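You operate a simulated robot arm through the tools that you are given. There is no shell and no other tool.

The job below is to be done with a simulated robot arm. You get a single attempt, and the scene is never put back.

Task
Buff the pale bloom off the toe of the beige sole on the cloth wheel at speed 2.
Fine: open the dust lever before you buff; put the sole back, switch off and shut the lever after. Where these are worked on the way, their far stop is far enough and under half their travel is too little: dust lever.
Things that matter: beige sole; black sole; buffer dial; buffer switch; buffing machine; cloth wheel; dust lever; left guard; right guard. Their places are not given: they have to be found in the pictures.

Only the result counts: the job must be done as asked and must still hold three seconds after the hand-in. Knocking over, shifting, dropping, spilling or breaking anything else fails it. Flat cloth is picked up by pressing the open fingertips on it (5 to 10 N) and closing them slowly along it; thin cloth reads only 2 to 8 mm in the jaws.

Robot
A 6-joint arm with a two-finger gripper, fixed in place. Base frame: the origin is at the foot of the arm, x ahead of it, y to its left, z up; the work surface is at about z = 860. Lengths are in mm, angles in rad, forces in N, time in s.
Its first joint turns from -2.897 to 2.897 rad. Payload 3.43 kg.
Tool frame: the origin (TCP) lies between the finger pads and is the grasp point; the fingertips stand 20 mm ahead of it; z points along the fingers, y is the line along which they close. The gripper opens to 190 mm. The gripper's body begins 248 mm behind the TCP.
Orientation is that of the tool frame in the base frame, as a unit quaternion [w, x, y, z]. With the fingers straight down and closing along the base's y, the tool's x points along the base's -x, its y along +y and its z along -z.

Tools
- The arm moves only by the tool step_arm. Its arguments are lists of equal length, an entry for each row: "linear": the shift along the tool's x, y, z in cm, a list of three; "dr": the turn, a rotation vector about the tool's x, y, z in rad, a list of three; "claw": the finger opening in cm, from 0 to 19. In form: {"linear": [[x, y, z], ...], "dr": [[rx, ry, rz], ...], "claw": [claw, ...]}. A call has 1 to 20 rows; each row shifts and turns the commanded pose from where the row before left it, along the tool's axes as they then stand. Each row takes 0.2 s and may step no farther than 50 mm and 0.15 rad from the row before; otherwise, or with a gripper value out of range, the whole call is refused. Where a pose cannot be reached the arm comes as near as it can. A force on the tool above 90 N (or 10 N above the force at the start of the call, whichever is more), or a blocked arm, ends the call early, and 0.2 s more pass. Each finger travels about 45 mm/s and halts on what it meets, pressing with about 33 N; the grip force reading is that of the motor and also rises with nothing between the fingers. The clock runs only during rows and for 0.2 s after the last one: add rows that do not move to give the fingers time. It gives the time, the measured TCP pose, the force on the tool (base axes), the opening and the grip force at its end, in the units of the frame above (readings bear some noise), with the torque about the TCP (base axes, N m) and any sound that the robot's microphone picked up.
- Cameras (640 x 400 px; columns grow to the right, rows downward): "scene" is fixed at [47.6, -488.6, 1464.7]; the picture's right is [0.59, -0.81, 0.00], its down [-0.33, -0.24, -0.91] and it looks along [0.74, 0.54, -0.41] (base axes); focal length 353 px, centre (320, 200). "wrist" rides on the gripper at [70, -8, -288] in the tool frame; the picture's right is [0.12, 0.99, 0.00], its down [-0.96, 0.12, -0.25] and it looks along [-0.25, 0.03, 0.97] (tool axes); focal length 261 px, centre (320, 200).
- grab_frame(camera): a new picture of that camera. No time passes.
- lift_body(by): slides the trunk up (or, below 0, down) by that many mm; the arm rides with it, the base frame stays. It gives what a move gives, with no picture.
- measure_at(camera, pixels): there is no depth. For up to 12 entries [column, row, z] of the newest picture of that camera ("zoom" is the newest enlarged one), the place [x, y] in the base frame at which the ray of that pixel passes the height z, good to about 2 mm, but the place of the scene camera against the robot may be out by one fixed shift of up to 18 mm in any direction. No time passes.
- inspect(camera, box): a new picture of the part [left, top, right, bottom] of that camera's present view, enlarged. No time passes.
- close_job(): hands the job in; it is judged then, once.

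Leave the gripper open and the arm clear of the work at the hand-in unless told otherwise.

The tools are called as a command line: name --argument value ..., lists and objects as JSON in quotes. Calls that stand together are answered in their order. step_arm: Moves the arm, as the interface text tells. Its arguments: {"type":"object","properties":{"linear":{"type":"array","items":{"type":"array","items":{"type":"number"}}},"dr":{"type":"array","items":{"type":"array","items":{"type":"number"}}},"claw":{"type":"array","items":{"type":"number"}}},"required":["linear","dr","claw"]} The other tools are called the same way: lift_body (by) slides the trunk up or down; grab_frame (camera) takes a picture; measure_at (camera, pixels) gives the place at which the rays of pixels pass given heights; inspect (camera, box) takes an enlarged picture of a part of a camera's view; close_job () hands the job in.

At the start:

```text
time_s: 0.0
tool_pos: [709.7, -49.6, 1284.6]
ee_rot: [0.0, 0.0, 1.0, 0.0]
ft_force: [0.5, 0.3, 0.0]
ft_torque: [-0.01, 0.03, 0.01]
width: 190.2
gripper_force: 0.0
trunk travel left (down, up): [-175.0, 65.0]
```

scene: 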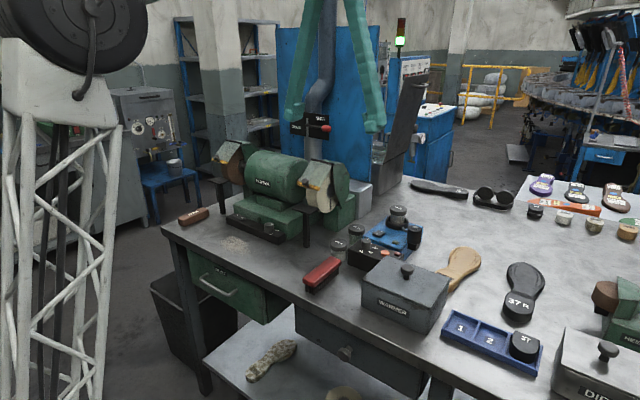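
wrist: 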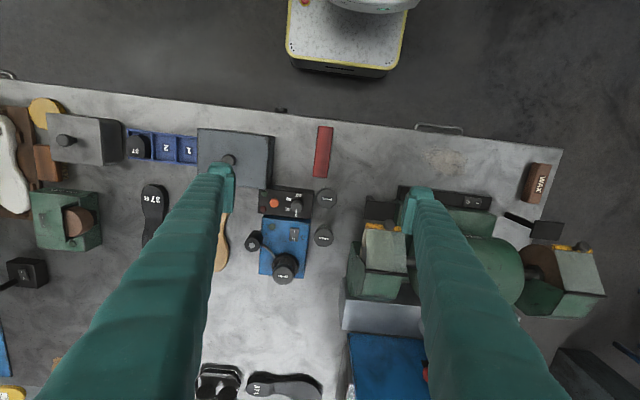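

I see the bench with a green buffing machine on the left, soles on the right, and a dust lever on a black plate near (310,127). I'll enlarge several regions first.

inspect --camera "scene" --box '[190, 100, 390, 250]'

inspect --camera "scene" --box '[320, 190, 560, 360]'

inspect --camera "wrist" --box '[320, 160, 620, 340]'

inspect --camera "wrist" --box '[120, 110, 350, 300]'

```text
2.67 times, centred on (290, 175) of scene
```

zoom: 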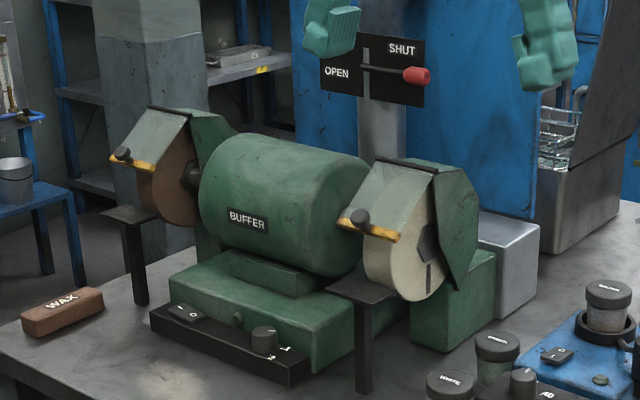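

```text
2.35 times, centred on (440, 275) of scene
```

zoom: 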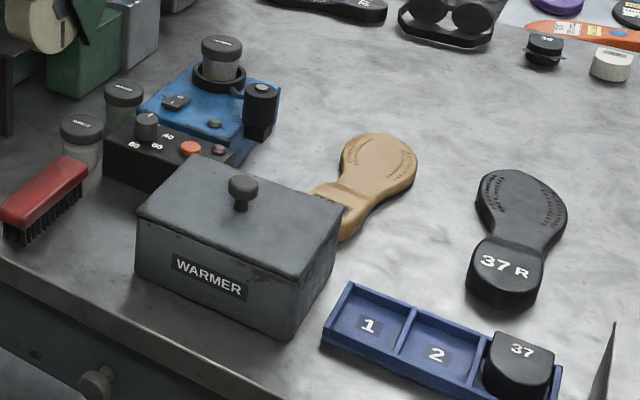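

```text
2.13 times, centred on (470, 250) of wrist
```

zoom: 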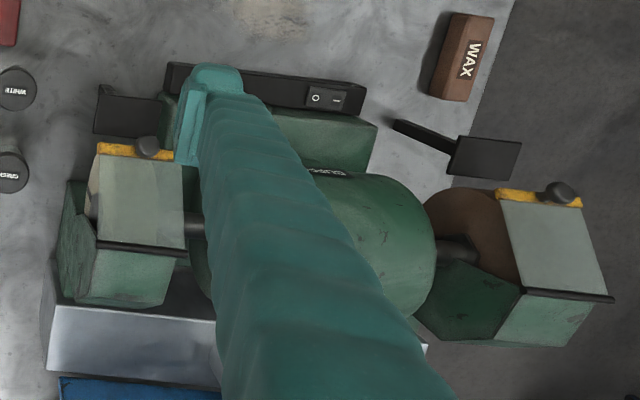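

```text
2.11 times, centred on (235, 205) of wrist
```

zoom: 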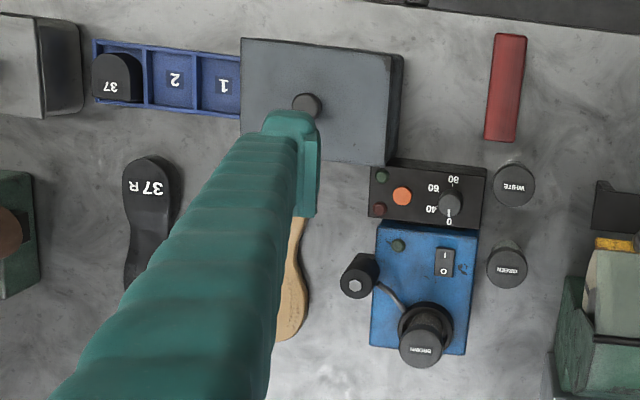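

I'll measure the table-level points in both views (sole, buffer corners, tray), to fix the layout and check the shift between cameras.

measure_at --camera "wrist" --pixels '[[222, 265, 870], [153, 195, 870], [273, 200, 900], [323, 150, 860], [560, 150, 860], [415, 128, 860], [476, 203, 900], [398, 203, 900], [368, 213, 960], [385, 228, 1050], [575, 247, 1050], [545, 230, 960]]'

grab_frame --camera "scene"

measure_at --camera "scene" --pixels '[[473, 260, 870], [519, 320, 870], [162, 228, 860], [260, 225, 900], [289, 231, 900], [345, 182, 1050], [326, 127, 1300], [346, 123, 1250]]'

```text
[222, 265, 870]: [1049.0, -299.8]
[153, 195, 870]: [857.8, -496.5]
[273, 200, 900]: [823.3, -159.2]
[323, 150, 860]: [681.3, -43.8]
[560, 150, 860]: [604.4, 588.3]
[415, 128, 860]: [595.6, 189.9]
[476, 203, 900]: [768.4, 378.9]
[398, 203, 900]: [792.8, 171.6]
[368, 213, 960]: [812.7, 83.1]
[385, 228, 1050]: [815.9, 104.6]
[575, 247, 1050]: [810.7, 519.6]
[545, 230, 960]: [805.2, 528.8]
```

```text
taken
```

scene: 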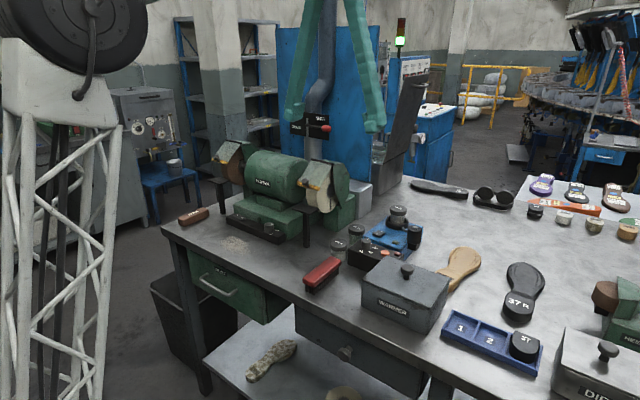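

```text
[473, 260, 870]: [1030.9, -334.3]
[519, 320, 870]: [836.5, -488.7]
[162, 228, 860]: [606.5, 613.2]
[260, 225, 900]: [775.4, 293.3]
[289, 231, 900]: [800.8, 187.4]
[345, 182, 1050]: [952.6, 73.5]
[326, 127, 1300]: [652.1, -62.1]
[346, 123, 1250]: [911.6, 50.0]
```

The beige sole lies around (1040,-310). I'll slide the arm 250 mm to -y at this height so the wrist camera sees the sole without the finger covering it.

step_arm --linear '[[0, -5, 0], [0, -5, 0], [0, -5, 0], [0, -5, 0], [0, -5, 0], [0, 0, 0]]' --dr '[[0, 0, 0], [0, 0, 0], [0, 0, 0], [0, 0, 0], [0, 0, 0], [0, 0, 0]]' --claw '[19, 19, 19, 19, 19, 19]'

grab_frame --camera "wrist"

grab_frame --camera "scene"

```text
time_s: 1.4
tool_pos: [710.3, -302.7, 1286.0]
ee_rot: [0.0, 0.0, 1.0, 0.0]
ft_force: [-0.1, 0.4, -0.3]
ft_torque: [0.03, 0.03, -0.01]
width: 189.8
gripper_force: 0.0
trunk travel left (down, up): [-175.0, 65.0]
```

```text
taken
```

wrist: 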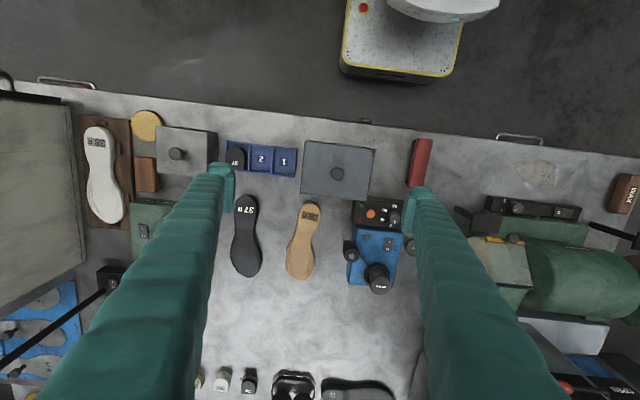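

```text
taken
```

scene: 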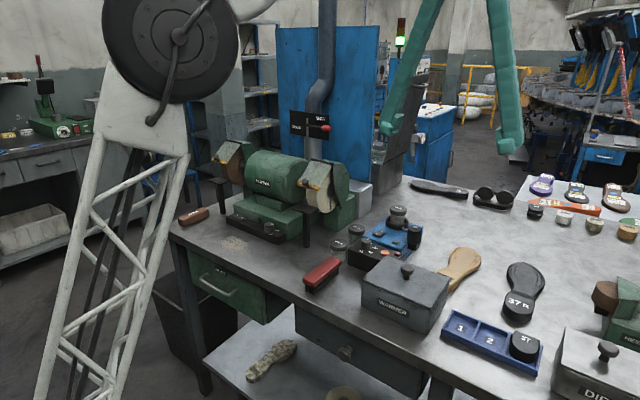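

inspect --camera "wrist" --box '[220, 130, 420, 300]'

measure_at --camera "wrist" --pixels '[[313, 201, 880], [298, 280, 870], [303, 205, 880], [322, 208, 880], [286, 258, 870], [313, 258, 870], [300, 235, 870], [316, 230, 870]]'

inspect --camera "wrist" --box '[440, 160, 640, 400]'

```text
2.35 times, centred on (320, 215) of wrist
```

zoom: 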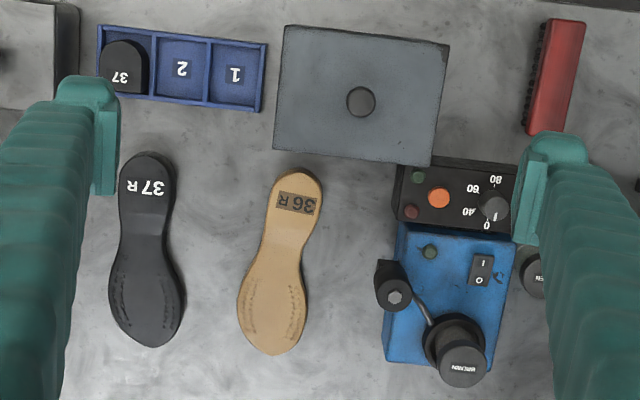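

```text
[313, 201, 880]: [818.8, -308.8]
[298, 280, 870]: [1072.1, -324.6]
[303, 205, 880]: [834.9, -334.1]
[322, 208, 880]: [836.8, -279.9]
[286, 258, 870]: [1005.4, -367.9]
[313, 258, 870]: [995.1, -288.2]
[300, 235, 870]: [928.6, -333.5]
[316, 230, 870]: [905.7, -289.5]
```

```text
1.67 times, centred on (540, 280) of wrist
```

zoom: 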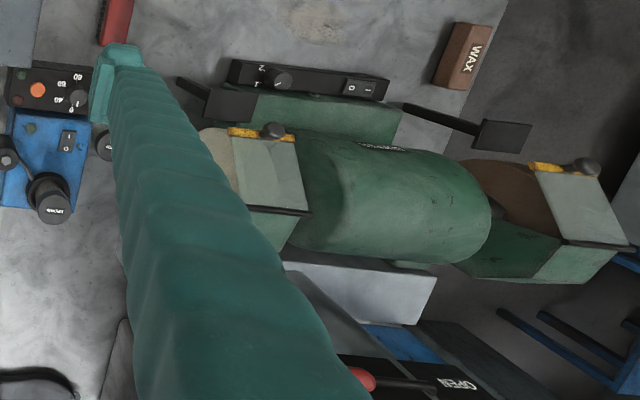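

Sole "36 R" runs from heel (820,-308) to toe (1072,-325), outsole up. I'll lower the camera to view the toe for the bloom.

step_arm --linear '[[-2, -0.5, 4.5], [-2, -0.5, 4.5], [-2, -0.5, 4.5], [-2, -0.5, 4.5], [-2, 0, 2], [0, 0, 0]]' --dr '[[0, 0, 0], [0, 0, 0], [0, 0, 0], [0, 0, 0], [0, 0, 0], [0, 0, 0]]' --claw '[19, 19, 19, 19, 19, 19]'

grab_frame --camera "wrist"

inspect --camera "wrist" --box '[240, 150, 400, 350]'

```text
time_s: 2.8
tool_pos: [811.7, -319.9, 1081.6]
ee_rot: [0.0, 0.0, 1.0, 0.0]
ft_force: [-0.2, 0.9, -0.6]
ft_torque: [0.02, 0.03, -0.02]
width: 190.1
gripper_force: 0.1
trunk travel left (down, up): [-175.0, 65.0]
```

```text
taken
```

wrist: 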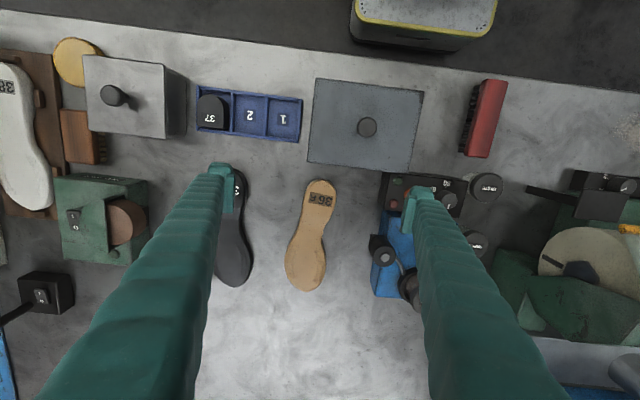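

```text
2.00 times, centred on (320, 250) of wrist
```

zoom: 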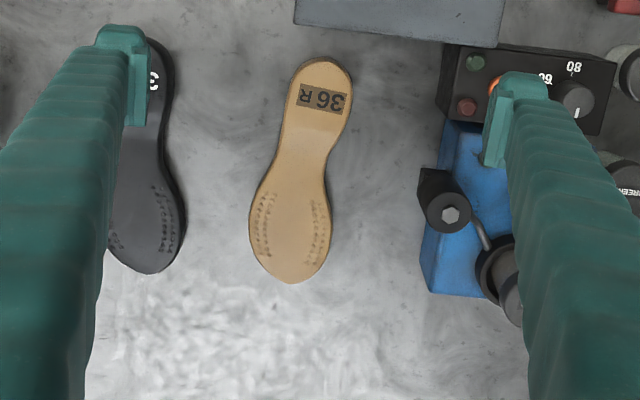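

I can't tell bloom from here; zooming hard onto the toe (around (307,275)) and the heel from both cameras.

inspect --camera "wrist" --box '[275, 240, 339, 300]'

inspect --camera "wrist" --box '[285, 170, 349, 240]'

inspect --camera "scene" --box '[430, 230, 500, 300]'

measure_at --camera "wrist" --pixels '[[324, 179, 875], [301, 291, 870], [308, 190, 875], [338, 193, 875], [286, 262, 870], [325, 262, 870], [302, 225, 870], [324, 225, 870], [310, 160, 960], [412, 172, 960], [409, 172, 860]]'

```text
6.67 times, centred on (307, 270) of wrist
```

zoom: 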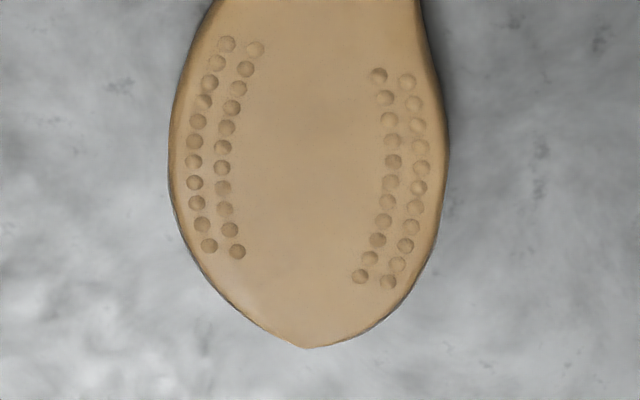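

```text
5.71 times, centred on (317, 205) of wrist
```

zoom: 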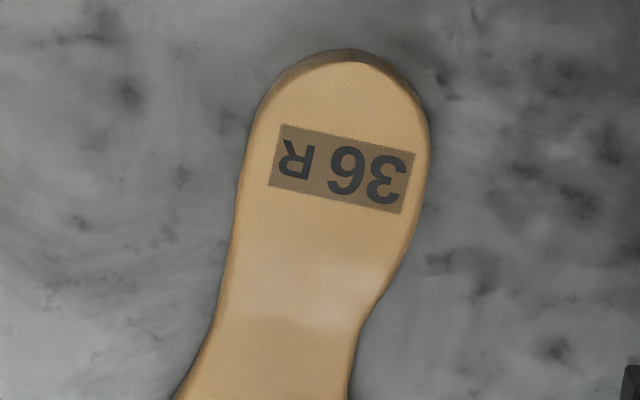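

```text
5.71 times, centred on (465, 265) of scene
```

zoom: 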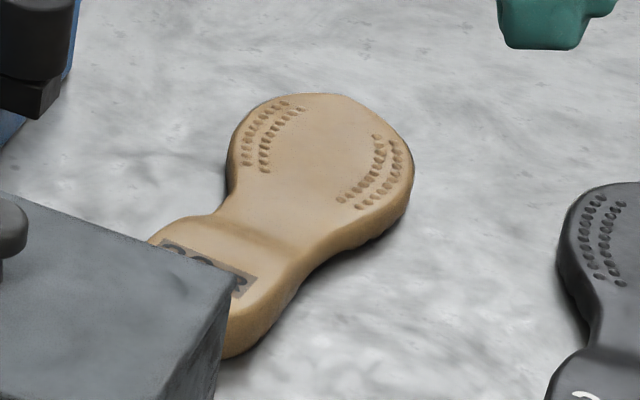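

```text
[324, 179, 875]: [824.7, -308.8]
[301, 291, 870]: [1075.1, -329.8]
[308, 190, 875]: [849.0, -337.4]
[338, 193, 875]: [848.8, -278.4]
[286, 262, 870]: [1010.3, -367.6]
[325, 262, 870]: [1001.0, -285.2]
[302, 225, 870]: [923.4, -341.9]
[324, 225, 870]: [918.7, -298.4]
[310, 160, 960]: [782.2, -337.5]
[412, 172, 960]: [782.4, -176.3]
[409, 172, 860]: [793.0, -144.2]
```

The forefoot looks a bit paler toward the toe than the heel. I'll zoom tighter to the toe from both cameras to see where the bloom is, and zoom the buffer from both.

inspect --camera "scene" --box '[450, 240, 486, 264]'

inspect --camera "wrist" --box '[286, 268, 326, 296]'

inspect --camera "scene" --box '[290, 150, 380, 250]'

inspect --camera "wrist" --box '[480, 160, 640, 340]'

inspect --camera "scene" --box '[200, 135, 330, 250]'

inspect --camera "scene" --box '[285, 105, 340, 145]'

```text
16.00 times, centred on (468, 252) of scene
```

zoom: 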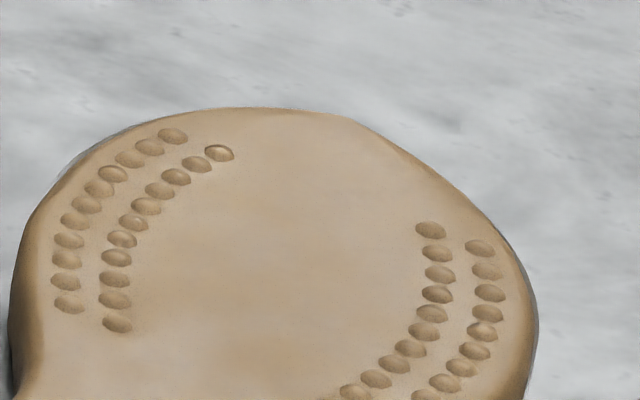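

```text
14.29 times, centred on (306, 282) of wrist
```

zoom: 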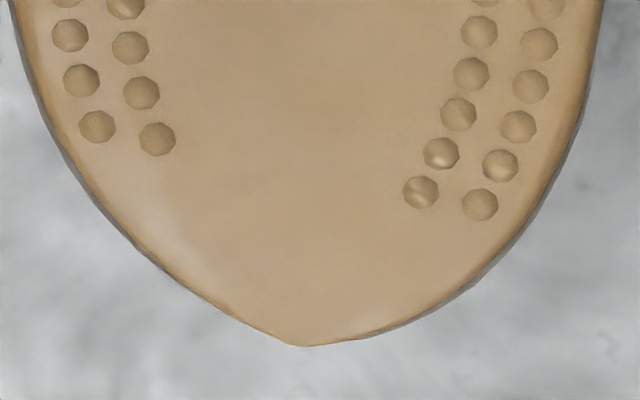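

```text
4.00 times, centred on (335, 200) of scene
```

zoom: 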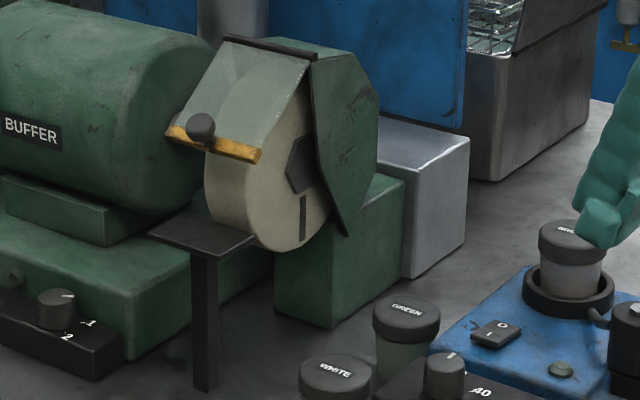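

```text
2.22 times, centred on (560, 250) of wrist
```

zoom: 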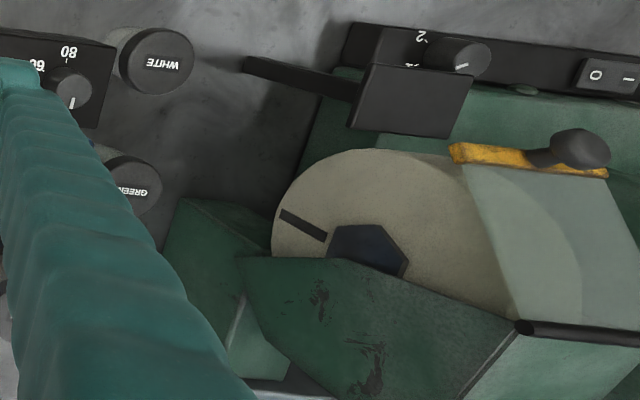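

```text
3.48 times, centred on (265, 192) of scene
```

zoom: 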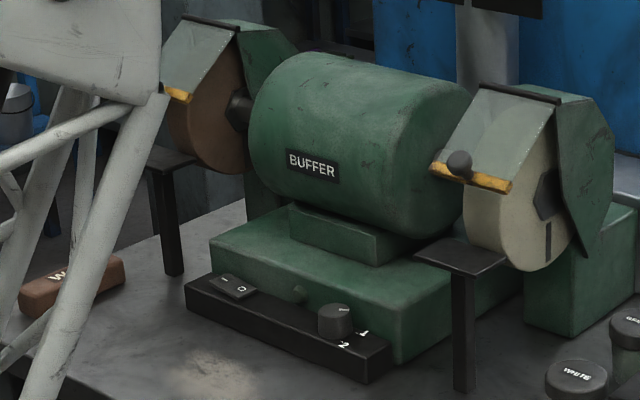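

```text
10.00 times, centred on (312, 125) of scene
```

zoom: 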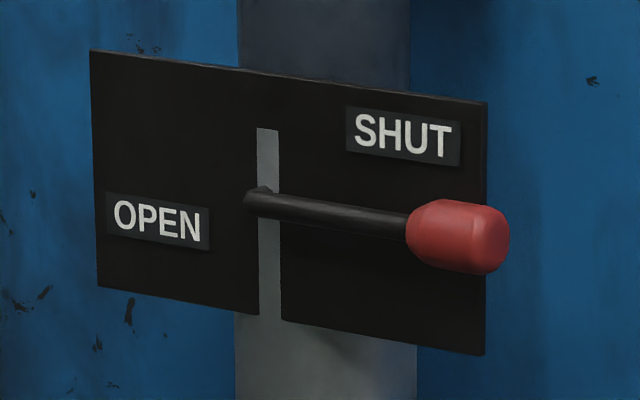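

The cream wheel on the right (black mark on it) looks like the cloth wheel; a dial with 1/2 and an O/I rocker sit on the panel. The lever needs a proper look. I'll rise, go back toward the robot, and tilt the gripper forward to see the machine and lever from the front.

step_arm --linear '[[0, 0, -4.9], [0, 0, -4.9], [2, 3, -3], [3.5, 3.5, 0], [3.5, 3.5, 0], [3.5, 3.5, 0], [3.5, 3.5, 0], [3.5, 3.5, 0], [3.5, 3.5, 0], [3, 3.5, 0], [0, 3.5, 0], [0, 3.5, 0], [0, 0, 0]]' --dr '[[0, 0, 0], [0, 0, 0], [0, 0, 0], [0, 0, 0], [0, 0, 0], [0, 0, 0], [0, 0, 0], [0, 0, 0], [0, 0, 0], [0, 0, 0], [0, 0, 0], [0, 0, 0], [0, 0, 0]]' --claw '[19, 19, 19, 19, 19, 19, 19, 19, 19, 19, 19, 19, 19]'

step_arm --linear '[[0, 0, 0], [0, 0, 0], [0, 0, 0], [0, 0, 0], [0, 0, 0], [0, 0, 0], [0, 0, 0]]' --dr '[[0, -0.13, 0], [0, -0.13, 0], [0, -0.13, 0], [0, -0.13, 0], [0, -0.13, 0], [0, -0.13, 0], [0, 0, 0]]' --claw '[19, 19, 19, 19, 19, 19, 19]'

grab_frame --camera "wrist"

grab_frame --camera "scene"

```text
time_s: 5.6
tool_pos: [547.5, 26.4, 1209.9]
ee_rot: [0.0, 0.0, 1.0, 0.0]
ft_force: [-0.7, 0.6, 0.4]
ft_torque: [0.0, 0.02, -0.03]
width: 189.9
gripper_force: 0.1
trunk travel left (down, up): [-175.0, 65.0]
```

```text
time_s: 7.2
tool_pos: [550.1, 24.7, 1212.2]
ee_rot: [0.381, 0.0, 0.924, 0.0]
ft_force: [0.2, -0.5, -1.0]
ft_torque: [-0.01, 0.01, -0.01]
width: 190.0
gripper_force: 0.1
trunk travel left (down, up): [-175.0, 65.0]
```

```text
taken
```

wrist: 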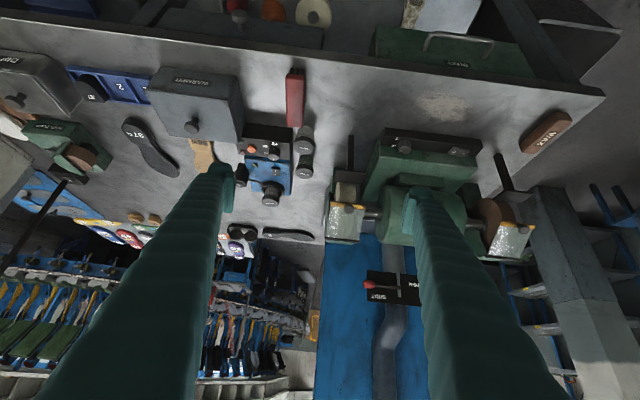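

```text
taken
```

scene: 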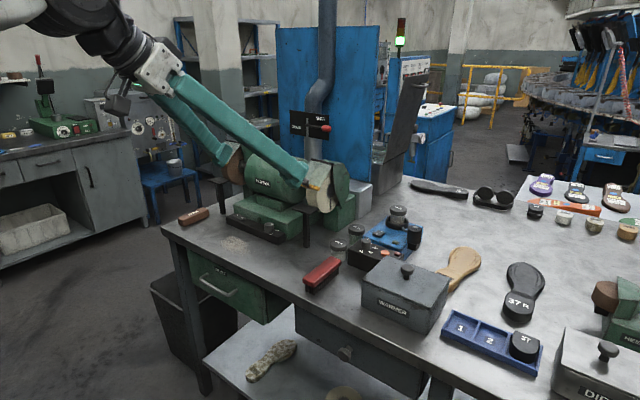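

The picture is upside-down in this pose; the lever's plate is at about (395,288). Zooming there and at the panel and wheel, and measuring for triangulation.

inspect --camera "wrist" --box '[350, 255, 430, 315]'

inspect --camera "wrist" --box '[320, 110, 480, 250]'

measure_at --camera "wrist" --pixels '[[369, 285, 1100], [369, 285, 1200], [369, 285, 1250], [369, 285, 1300]]'

measure_at --camera "scene" --pixels '[[326, 129, 1100], [326, 129, 1200], [326, 129, 1250], [326, 129, 1300]]'

```text
6.67 times, centred on (390, 285) of wrist
```

zoom: 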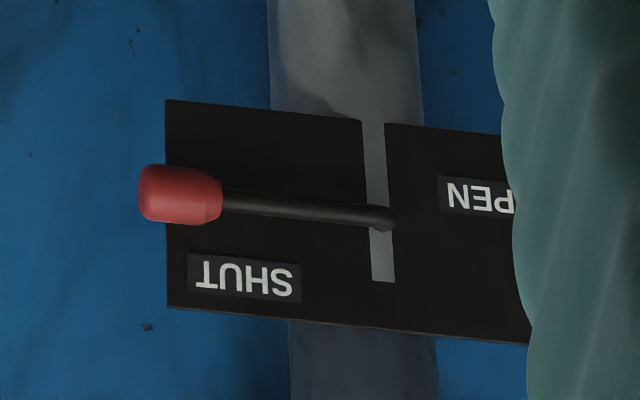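

```text
2.86 times, centred on (400, 180) of wrist
```

zoom: 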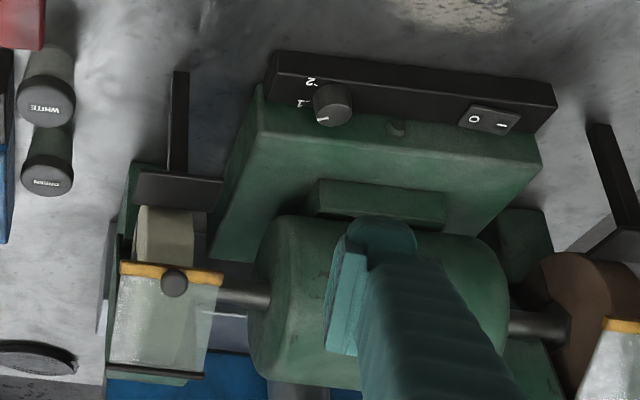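

```text
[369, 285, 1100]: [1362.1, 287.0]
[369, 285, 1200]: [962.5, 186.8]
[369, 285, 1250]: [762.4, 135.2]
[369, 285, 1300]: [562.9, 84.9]
```

```text
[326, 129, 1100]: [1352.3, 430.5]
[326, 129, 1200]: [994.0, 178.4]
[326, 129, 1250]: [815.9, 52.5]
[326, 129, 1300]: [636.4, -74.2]
```

The knob triangulates to about (970,187,1198); it points to -y beside the "SHUT" label, with a vertical slot at its root. I'll move closer in this tilted pose, keeping above the motor, to see how it pivots.

step_arm --linear '[[-3.7, 2, 2], [-3.7, 2, 2], [-3.7, 2, 2], [-3.7, 2, 2], [-3.7, 2, 2], [0, 0, 0]]' --dr '[[0, 0, 0], [0, 0, 0], [0, 0, 0], [0, 0, 0], [0, 0, 0], [0, 0, 0]]' --claw '[19, 19, 19, 19, 19, 19]'

grab_frame --camera "wrist"

```text
time_s: 8.6
tool_pos: [755.2, 125.6, 1271.3]
ee_rot: [0.379, 0.0, 0.925, 0.0]
ft_force: [-0.1, -0.7, 0.2]
ft_torque: [-0.07, 0.01, 0.0]
width: 189.9
gripper_force: 0.1
trunk travel left (down, up): [-175.0, 65.0]
```

```text
taken
```

wrist: 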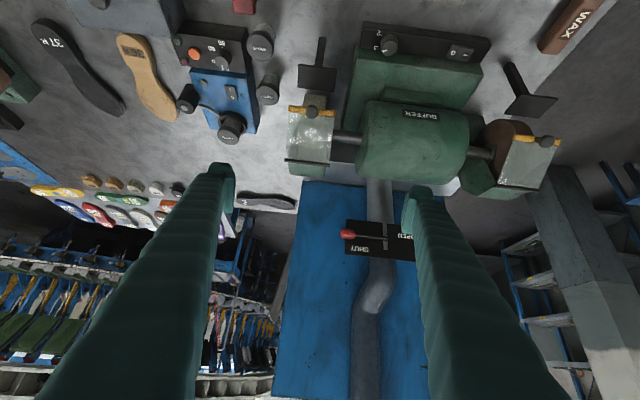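

inspect --camera "wrist" --box '[330, 205, 420, 270]'

measure_at --camera "wrist" --pixels '[[348, 234, 1200], [348, 234, 1180], [348, 234, 1220], [348, 234, 1160], [385, 241, 1200], [345, 252, 1160], [345, 252, 1200], [345, 252, 1250], [346, 219, 1160], [346, 219, 1200]]'

inspect --camera "wrist" --box '[270, 10, 500, 200]'

inspect --camera "wrist" --box '[340, 20, 500, 80]'

```text
6.15 times, centred on (375, 238) of wrist
```

zoom: 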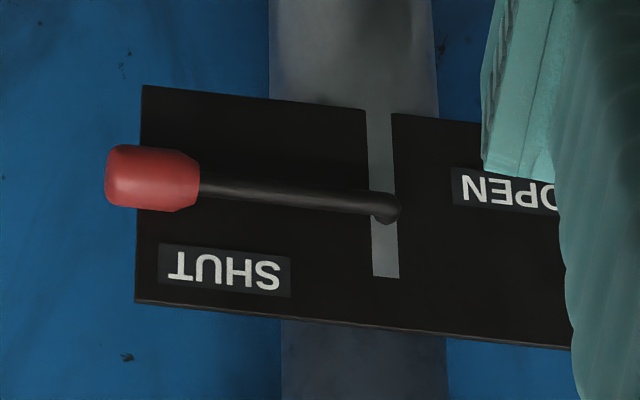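

```text
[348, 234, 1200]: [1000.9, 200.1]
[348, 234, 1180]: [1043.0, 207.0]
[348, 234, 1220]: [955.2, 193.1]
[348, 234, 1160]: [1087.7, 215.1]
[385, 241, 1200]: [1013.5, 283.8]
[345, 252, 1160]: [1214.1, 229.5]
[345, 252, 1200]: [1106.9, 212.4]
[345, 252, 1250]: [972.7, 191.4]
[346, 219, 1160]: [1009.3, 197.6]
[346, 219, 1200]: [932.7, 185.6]
```

```text
2.11 times, centred on (385, 105) of wrist
```

zoom: 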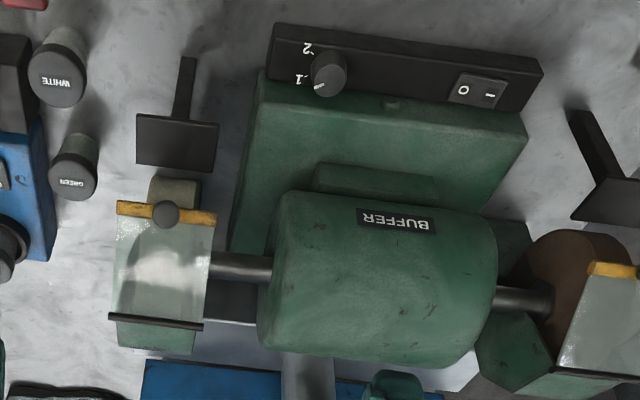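

```text
4.00 times, centred on (420, 50) of wrist
```

zoom: 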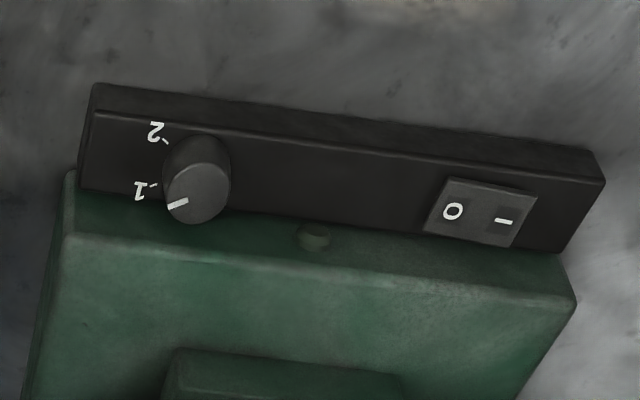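

The lever arm starts at a pivot near the slot and points to -y; it might swing down (along the duct) to OPEN. The dial is pointing at 1; the rocker reads O/I. I want a top-down look at the lever to get its x and standoff from the plate: rise and turn the tool back to vertical.

step_arm --linear '[[0, 0, -4], [0, 0, -4], [0, 0, -3], [0, 0, -2], [0, 0, 0], [0, 0, 0], [0, 0, 0]]' --dr '[[0, 0.13, 0], [0, 0.13, 0], [0, 0.13, 0], [0, 0.13, 0], [0, 0.13, 0], [0, 0.13, 0], [0, 0, 0]]' --claw '[19, 19, 19, 19, 19, 19, 19]'

step_arm --linear '[[-4, 2, 0], [-4, 2, 0], [-4, 2, 0], [-4, 2, 0], [-4, 2, 0], [0, 0, 0]]' --dr '[[0, 0, 0], [0, 0, 0], [0, 0, 0], [0, 0, 0], [0, 0, 0], [0, 0, 0]]' --claw '[19, 19, 19, 19, 19, 19]'

grab_frame --camera "wrist"

```text
time_s: 10.2
tool_pos: [668.8, 123.0, 1340.3]
ee_rot: [0.008, 0.0, 1.0, 0.002]
ft_force: [-0.3, -0.3, -0.3]
ft_torque: [-0.02, 0.02, -0.01]
width: 190.2
gripper_force: 0.1
out of reach, approached as far as the arm can: row 6
trunk travel left (down, up): [-175.0, 65.0]
```

```text
time_s: 11.6
tool_pos: [834.1, 213.9, 1260.9]
ee_rot: [0.004, 0.0, 1.0, 0.002]
ft_force: [0.1, 0.1, -0.3]
ft_torque: [0.0, 0.1, -0.01]
width: 190.0
gripper_force: 0.1
out of reach, approached as far as the arm can: row 1, 2, 3, 4, 5
trunk travel left (down, up): [-175.0, 65.0]
```

```text
taken
```

wrist: 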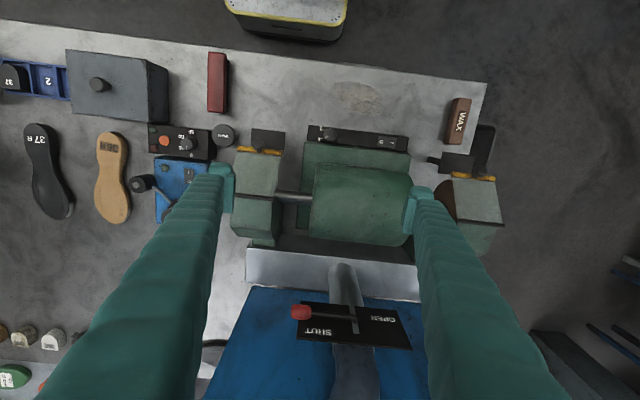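

Now I see the lever from above: red knob (301,312), root (353,318), plate behind. Zoom and measure.

inspect --camera "wrist" --box '[280, 280, 420, 360]'

measure_at --camera "wrist" --pixels '[[301, 312, 1180], [301, 312, 1190], [353, 318, 1180], [301, 302, 1215], [298, 339, 1130], [405, 308, 1215], [410, 349, 1130]]'

inspect --camera "wrist" --box '[225, 115, 345, 245]'

measure_at --camera "scene" --pixels '[[206, 212, 880], [311, 272, 890]]'

```text
4.57 times, centred on (350, 320) of wrist
```

zoom: 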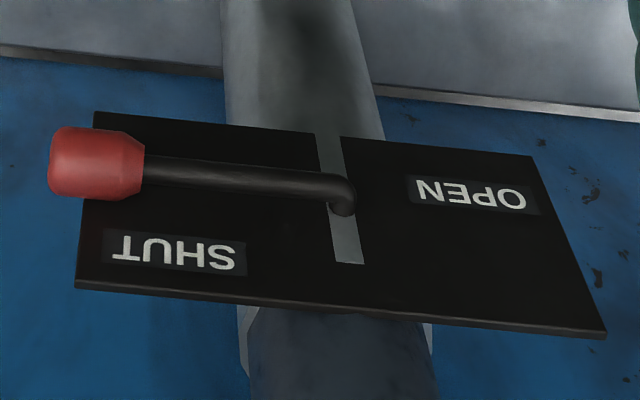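

```text
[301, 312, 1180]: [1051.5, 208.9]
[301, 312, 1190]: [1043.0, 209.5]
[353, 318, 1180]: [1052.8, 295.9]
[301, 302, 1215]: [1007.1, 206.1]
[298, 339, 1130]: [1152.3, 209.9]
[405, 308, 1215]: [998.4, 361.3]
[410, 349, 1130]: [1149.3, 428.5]
```

```text
3.08 times, centred on (285, 180) of wrist
```

zoom: 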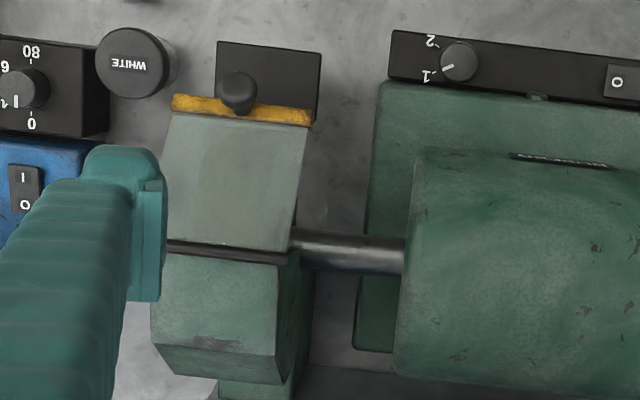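

```text
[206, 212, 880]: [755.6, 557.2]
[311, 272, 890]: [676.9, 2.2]
```

The stem comes out of the vertical slot and bends to -y: handle axis at x≈1048, z≈1183, knob at y≈209, plate at x≈1072. I'll close the fingers, tilt forward 1.1 rad, and then approach above the handle to test a gentle push down.

step_arm --linear '[[0, 0, 0], [0, 0, 0], [0, 0, 0], [0, 0, 0], [0, 0, 0], [0, 0, 0], [0, 0, 0], [0, 0, 0], [0, 0, 0], [0, 0, 0], [0, 0, 0]]' --dr '[[0, -0.125, 0], [0, -0.125, 0], [0, -0.125, 0], [0, -0.125, 0], [0, -0.125, 0], [0, -0.125, 0], [0, -0.125, 0], [0, -0.125, 0], [0, -0.1, 0], [0, 0, 0], [0, 0, 0]]' --claw '[10, 5, 0, 0, 0, 0, 0, 0, 0, 0, 0]'

```text
time_s: 14.0
tool_pos: [834.1, 214.8, 1263.7]
ee_rot: [0.523, 0.0, 0.852, 0.0]
ft_force: [-0.5, 0.0, 0.2]
ft_torque: [-0.04, 0.02, 0.01]
width: 0.1
gripper_force: 20.4
trunk travel left (down, up): [-175.0, 65.0]
```

Pose is as wanted. Now forward 200 mm to sit above the handle (bottom edge ~35 mm above it).

step_arm --linear '[[-1.82, 0, 3.56], [-1.82, 0, 3.56], [-1.82, 0, 3.56], [-1.82, 0, 3.56], [-1.82, 0, 3.56], [0, 0, 0]]' --dr '[[0, 0, 0], [0, 0, 0], [0, 0, 0], [0, 0, 0], [0, 0, 0], [0, 0, 0]]' --claw '[0, 0, 0, 0, 0, 0]'

grab_frame --camera "wrist"

inspect --camera "scene" --box '[260, 70, 380, 160]'

```text
time_s: 15.4
tool_pos: [1033.3, 215.5, 1263.7]
ee_rot: [0.523, 0.0, 0.852, 0.0]
ft_force: [0.2, 0.5, -0.5]
ft_torque: [0.01, -0.02, 0.0]
width: 0.2
gripper_force: 33.2
trunk travel left (down, up): [-175.0, 65.0]
```

```text
taken
```

wrist: 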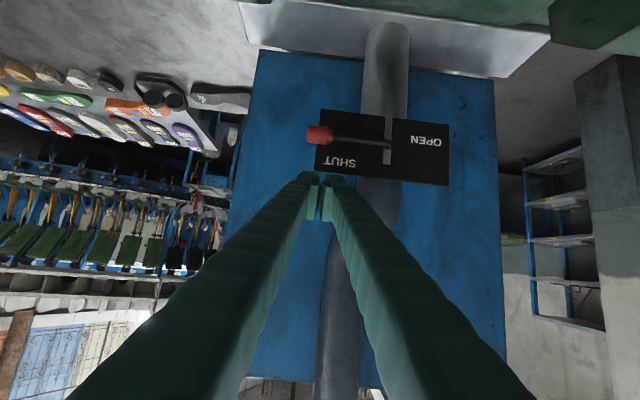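

```text
4.44 times, centred on (320, 115) of scene
```

zoom: 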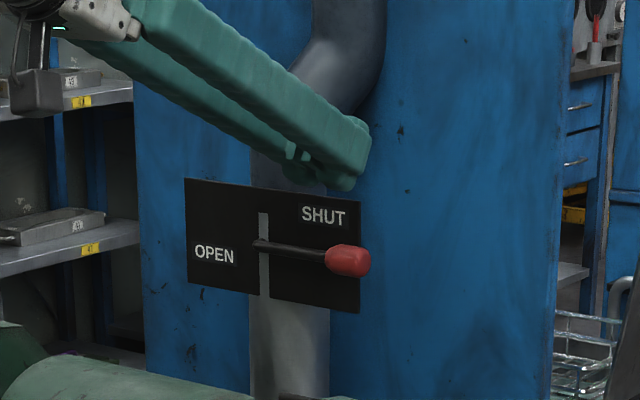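

The closed fingertips hover right above the handle. I'll lower 30 mm, then a few mm at a time watching the force.

step_arm --linear '[[0.713, 0, 0.363], [0.713, 0, 0.363], [0.713, 0, 0.363], [0.713, 0, 0.363], [0.713, 0, 0.363], [0.713, 0, 0.363], [0, 0, 0]]' --dr '[[0, 0, 0], [0, 0, 0], [0, 0, 0], [0, 0, 0], [0, 0, 0], [0, 0, 0], [0, 0, 0]]' --claw '[0, 0, 0, 0, 0, 0, 0]'

inspect --camera "scene" --box '[260, 70, 380, 160]'

inspect --camera "wrist" --box '[270, 80, 470, 240]'

```text
time_s: 17.0
tool_pos: [1033.2, 215.3, 1215.9]
ee_rot: [0.523, 0.0, 0.853, 0.0]
ft_force: [0.6, 0.5, 0.0]
ft_torque: [0.03, 0.02, -0.02]
width: 0.0
gripper_force: 32.9
trunk travel left (down, up): [-175.0, 65.0]
```

```text
4.44 times, centred on (320, 115) of scene
```

zoom: 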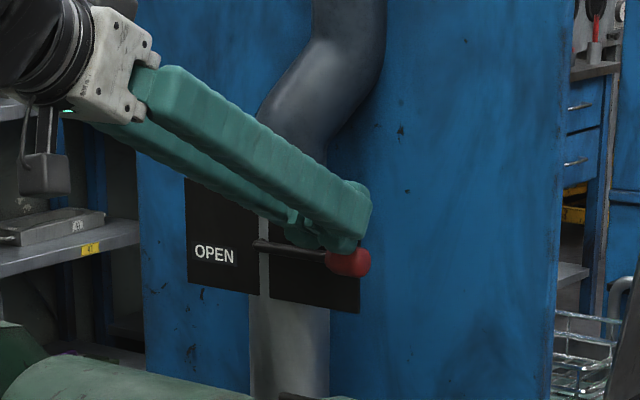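

```text
2.50 times, centred on (370, 160) of wrist
```

zoom: 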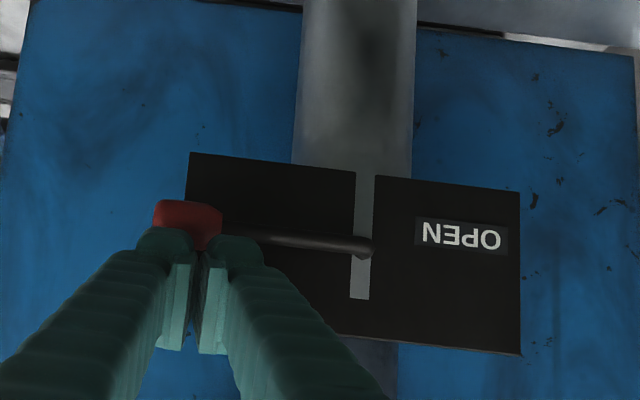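

Tips are at the knob without force yet. Continue down in small steps.

step_arm --linear '[[0.445, 0, 0.227], [0.445, 0, 0.227], [0.445, 0, 0.227], [0, 0, 0]]' --dr '[[0, 0, 0], [0, 0, 0], [0, 0, 0], [0, 0, 0]]' --claw '[0, 0, 0, 0]'

inspect --camera "scene" --box '[260, 70, 380, 160]'

inspect --camera "wrist" --box '[270, 80, 470, 240]'

```text
time_s: 18.0
tool_pos: [1033.2, 216.3, 1201.1]
ee_rot: [0.523, 0.0, 0.852, 0.0]
ft_force: [0.2, 0.3, -0.4]
ft_torque: [0.02, 0.01, 0.02]
width: 0.0
gripper_force: 32.8
trunk travel left (down, up): [-175.0, 65.0]
```

```text
4.44 times, centred on (320, 115) of scene
```

zoom: 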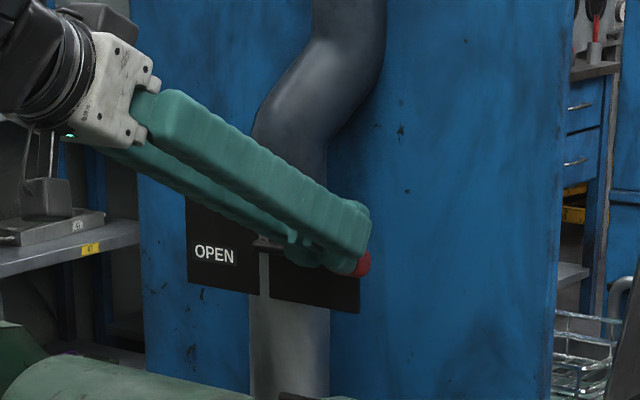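

```text
2.50 times, centred on (370, 160) of wrist
```

zoom: 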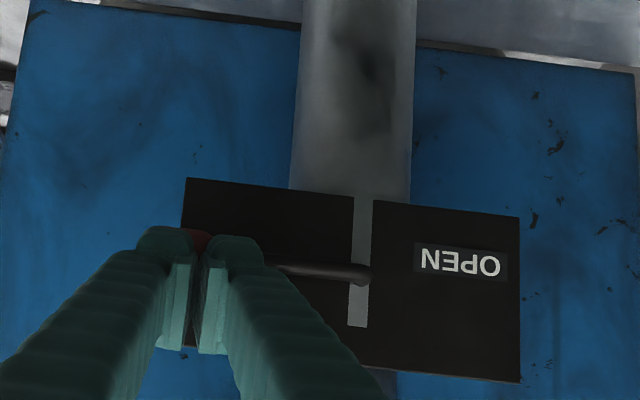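

The tips went down in front of the knob (knob is farther in x than I estimated). Raise, go 25 mm farther, and lower again.

step_arm --linear '[[-1.335, 0, -0.681], [-1.335, 0, -0.681], [-1.335, 0, -0.681], [-0.568, 0, 1.114], [-0.568, 0, 1.114], [0, 0, 0]]' --dr '[[0, 0, 0], [0, 0, 0], [0, 0, 0], [0, 0, 0], [0, 0, 0], [0, 0, 0]]' --claw '[0, 0, 0, 0, 0, 0]'

inspect --camera "wrist" --box '[270, 80, 470, 240]'

step_arm --linear '[[0.713, 0, 0.363], [0.713, 0, 0.363], [0.713, 0, 0.363], [0, 0, 0]]' --dr '[[0, 0, 0], [0, 0, 0], [0, 0, 0], [0, 0, 0]]' --claw '[0, 0, 0, 0]'

inspect --camera "scene" --box '[260, 70, 380, 160]'

inspect --camera "wrist" --box '[270, 80, 470, 240]'

```text
time_s: 19.4
tool_pos: [1059.3, 214.3, 1244.4]
ee_rot: [0.522, 0.0, 0.853, -0.001]
ft_force: [0.4, 0.2, 1.2]
ft_torque: [0.01, 0.01, 0.04]
width: 0.0
gripper_force: 33.2
trunk travel left (down, up): [-175.0, 65.0]
```

```text
2.50 times, centred on (370, 160) of wrist
```

zoom: 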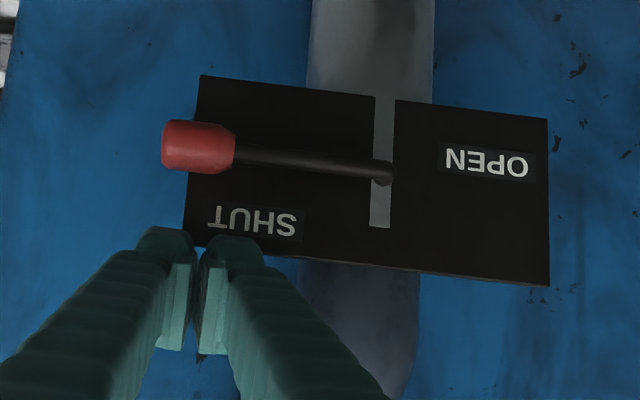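

```text
time_s: 20.4
tool_pos: [1052.5, 212.7, 1236.1]
ee_rot: [0.528, 0.001, 0.849, 0.002]
ft_force: [-34.2, -8.7, 82.0]
ft_torque: [0.54, -0.6, 0.2]
width: 0.0
gripper_force: 34.2
trunk travel left (down, up): [-175.0, 65.0]
```

```text
4.44 times, centred on (320, 115) of scene
```

zoom: 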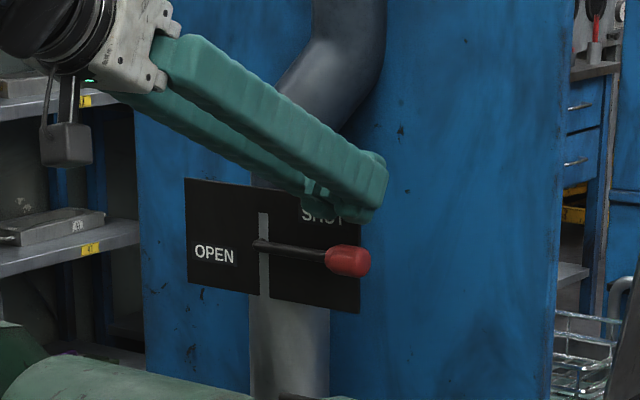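

```text
2.50 times, centred on (370, 160) of wrist
```

zoom: 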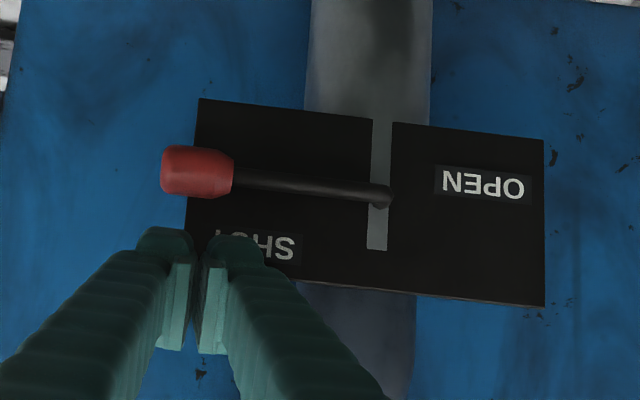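

The tips touched the top edge of the plate (82 N), so I back straight up and a bit back, then re-measure the knob from this close view.

step_arm --linear '[[-0.7, 0, -0.6], [-0.7, 0, -0.8], [0, 0, -1], [0, 0, 0]]' --dr '[[0, 0, 0], [0, 0, 0], [0, 0, 0], [0, 0, 0]]' --claw '[0, 0, 0, 0]'

inspect --camera "wrist" --box '[280, 80, 440, 180]'

grab_frame --camera "wrist"

```text
time_s: 21.4
tool_pos: [1043.1, 215.1, 1243.5]
ee_rot: [0.522, 0.0, 0.853, 0.0]
ft_force: [-0.4, 0.5, 0.6]
ft_torque: [-0.01, 0.02, 0.0]
width: 0.2
gripper_force: 34.2
trunk travel left (down, up): [-175.0, 65.0]
```

```text
4.00 times, centred on (360, 130) of wrist
```

zoom: 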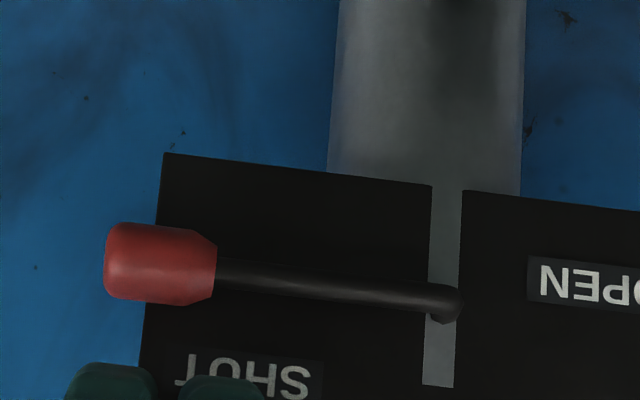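

```text
taken
```

wrist: 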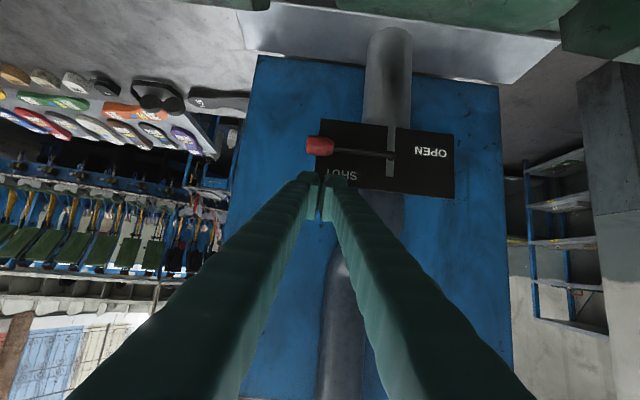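

The knob is at about (1054,208,1177), radius ~12, plate front x≈1077. My end just slid past its front. I'll tilt to 1.25 rad (flatter) and come down with the tip edge centred at x≈1054.

step_arm --linear '[[0, 0, 0], [0, 0, 0], [0, 0, 0]]' --dr '[[0, -0.075, 0], [0, -0.075, 0], [0, 0, 0]]' --claw '[0, 0, 0]'

step_arm --linear '[[0.95, 0, 0.315], [0.95, 0, 0.315], [0.475, 0, 0.158], [0.475, 0, 0.158], [0, 0, 0]]' --dr '[[0, 0, 0], [0, 0, 0], [0, 0, 0], [0, 0, 0], [0, 0, 0]]' --claw '[0, 0, 0, 0, 0]'

inspect --camera "wrist" --box '[270, 80, 470, 240]'

```text
time_s: 22.2
tool_pos: [1043.7, 216.1, 1245.1]
ee_rot: [0.585, -0.001, 0.811, 0.001]
ft_force: [-0.1, -0.1, -0.4]
ft_torque: [0.02, -0.01, 0.02]
width: 0.0
gripper_force: 34.0
trunk travel left (down, up): [-175.0, 65.0]
```

```text
time_s: 23.4
tool_pos: [1041.0, 215.1, 1214.7]
ee_rot: [0.585, 0.001, 0.811, -0.001]
ft_force: [0.9, 0.3, 0.2]
ft_torque: [-0.01, 0.0, 0.01]
width: 0.1
gripper_force: 34.6
trunk travel left (down, up): [-175.0, 65.0]
```

```text
2.50 times, centred on (370, 160) of wrist
```

zoom: 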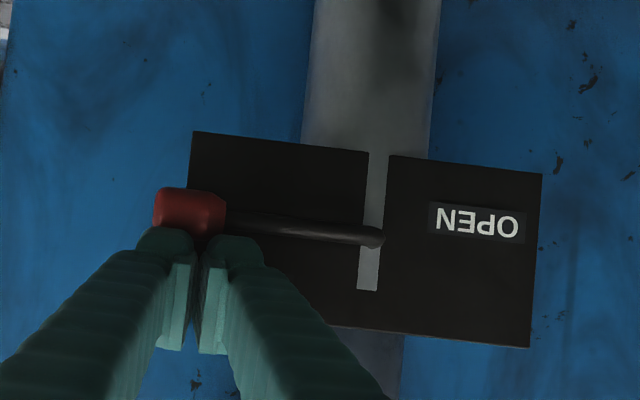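

Tip edge is now just over the knob top. Push down 5 mm at a time.

step_arm --linear '[[0.475, 0, 0.158], [0.475, 0, 0.158], [0.475, 0, 0.158], [0, 0, 0]]' --dr '[[0, 0, 0], [0, 0, 0], [0, 0, 0], [0, 0, 0]]' --claw '[0, 0, 0, 0]'

inspect --camera "wrist" --box '[270, 80, 470, 240]'

inspect --camera "scene" --box '[260, 70, 380, 160]'

```text
time_s: 24.4
tool_pos: [1039.7, 215.2, 1207.4]
ee_rot: [0.587, 0.0, 0.809, 0.0]
ft_force: [-6.0, -0.2, 48.0]
ft_torque: [-0.56, -0.33, -0.11]
width: 0.0
gripper_force: 34.1
trunk travel left (down, up): [-175.0, 65.0]
```

```text
2.50 times, centred on (370, 160) of wrist
```

zoom: 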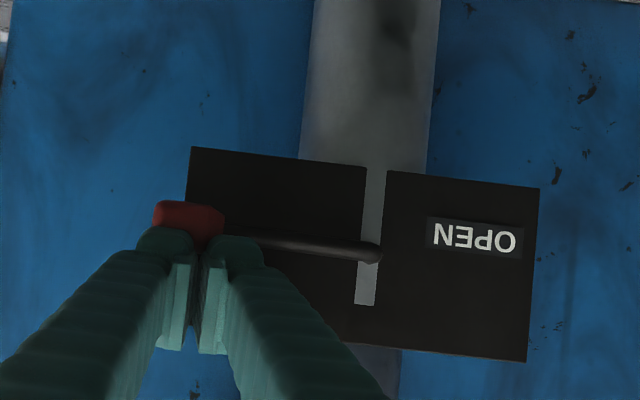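

```text
4.44 times, centred on (320, 115) of scene
```

zoom: 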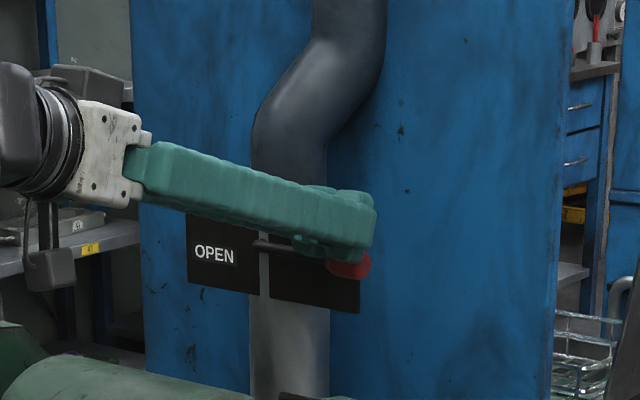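

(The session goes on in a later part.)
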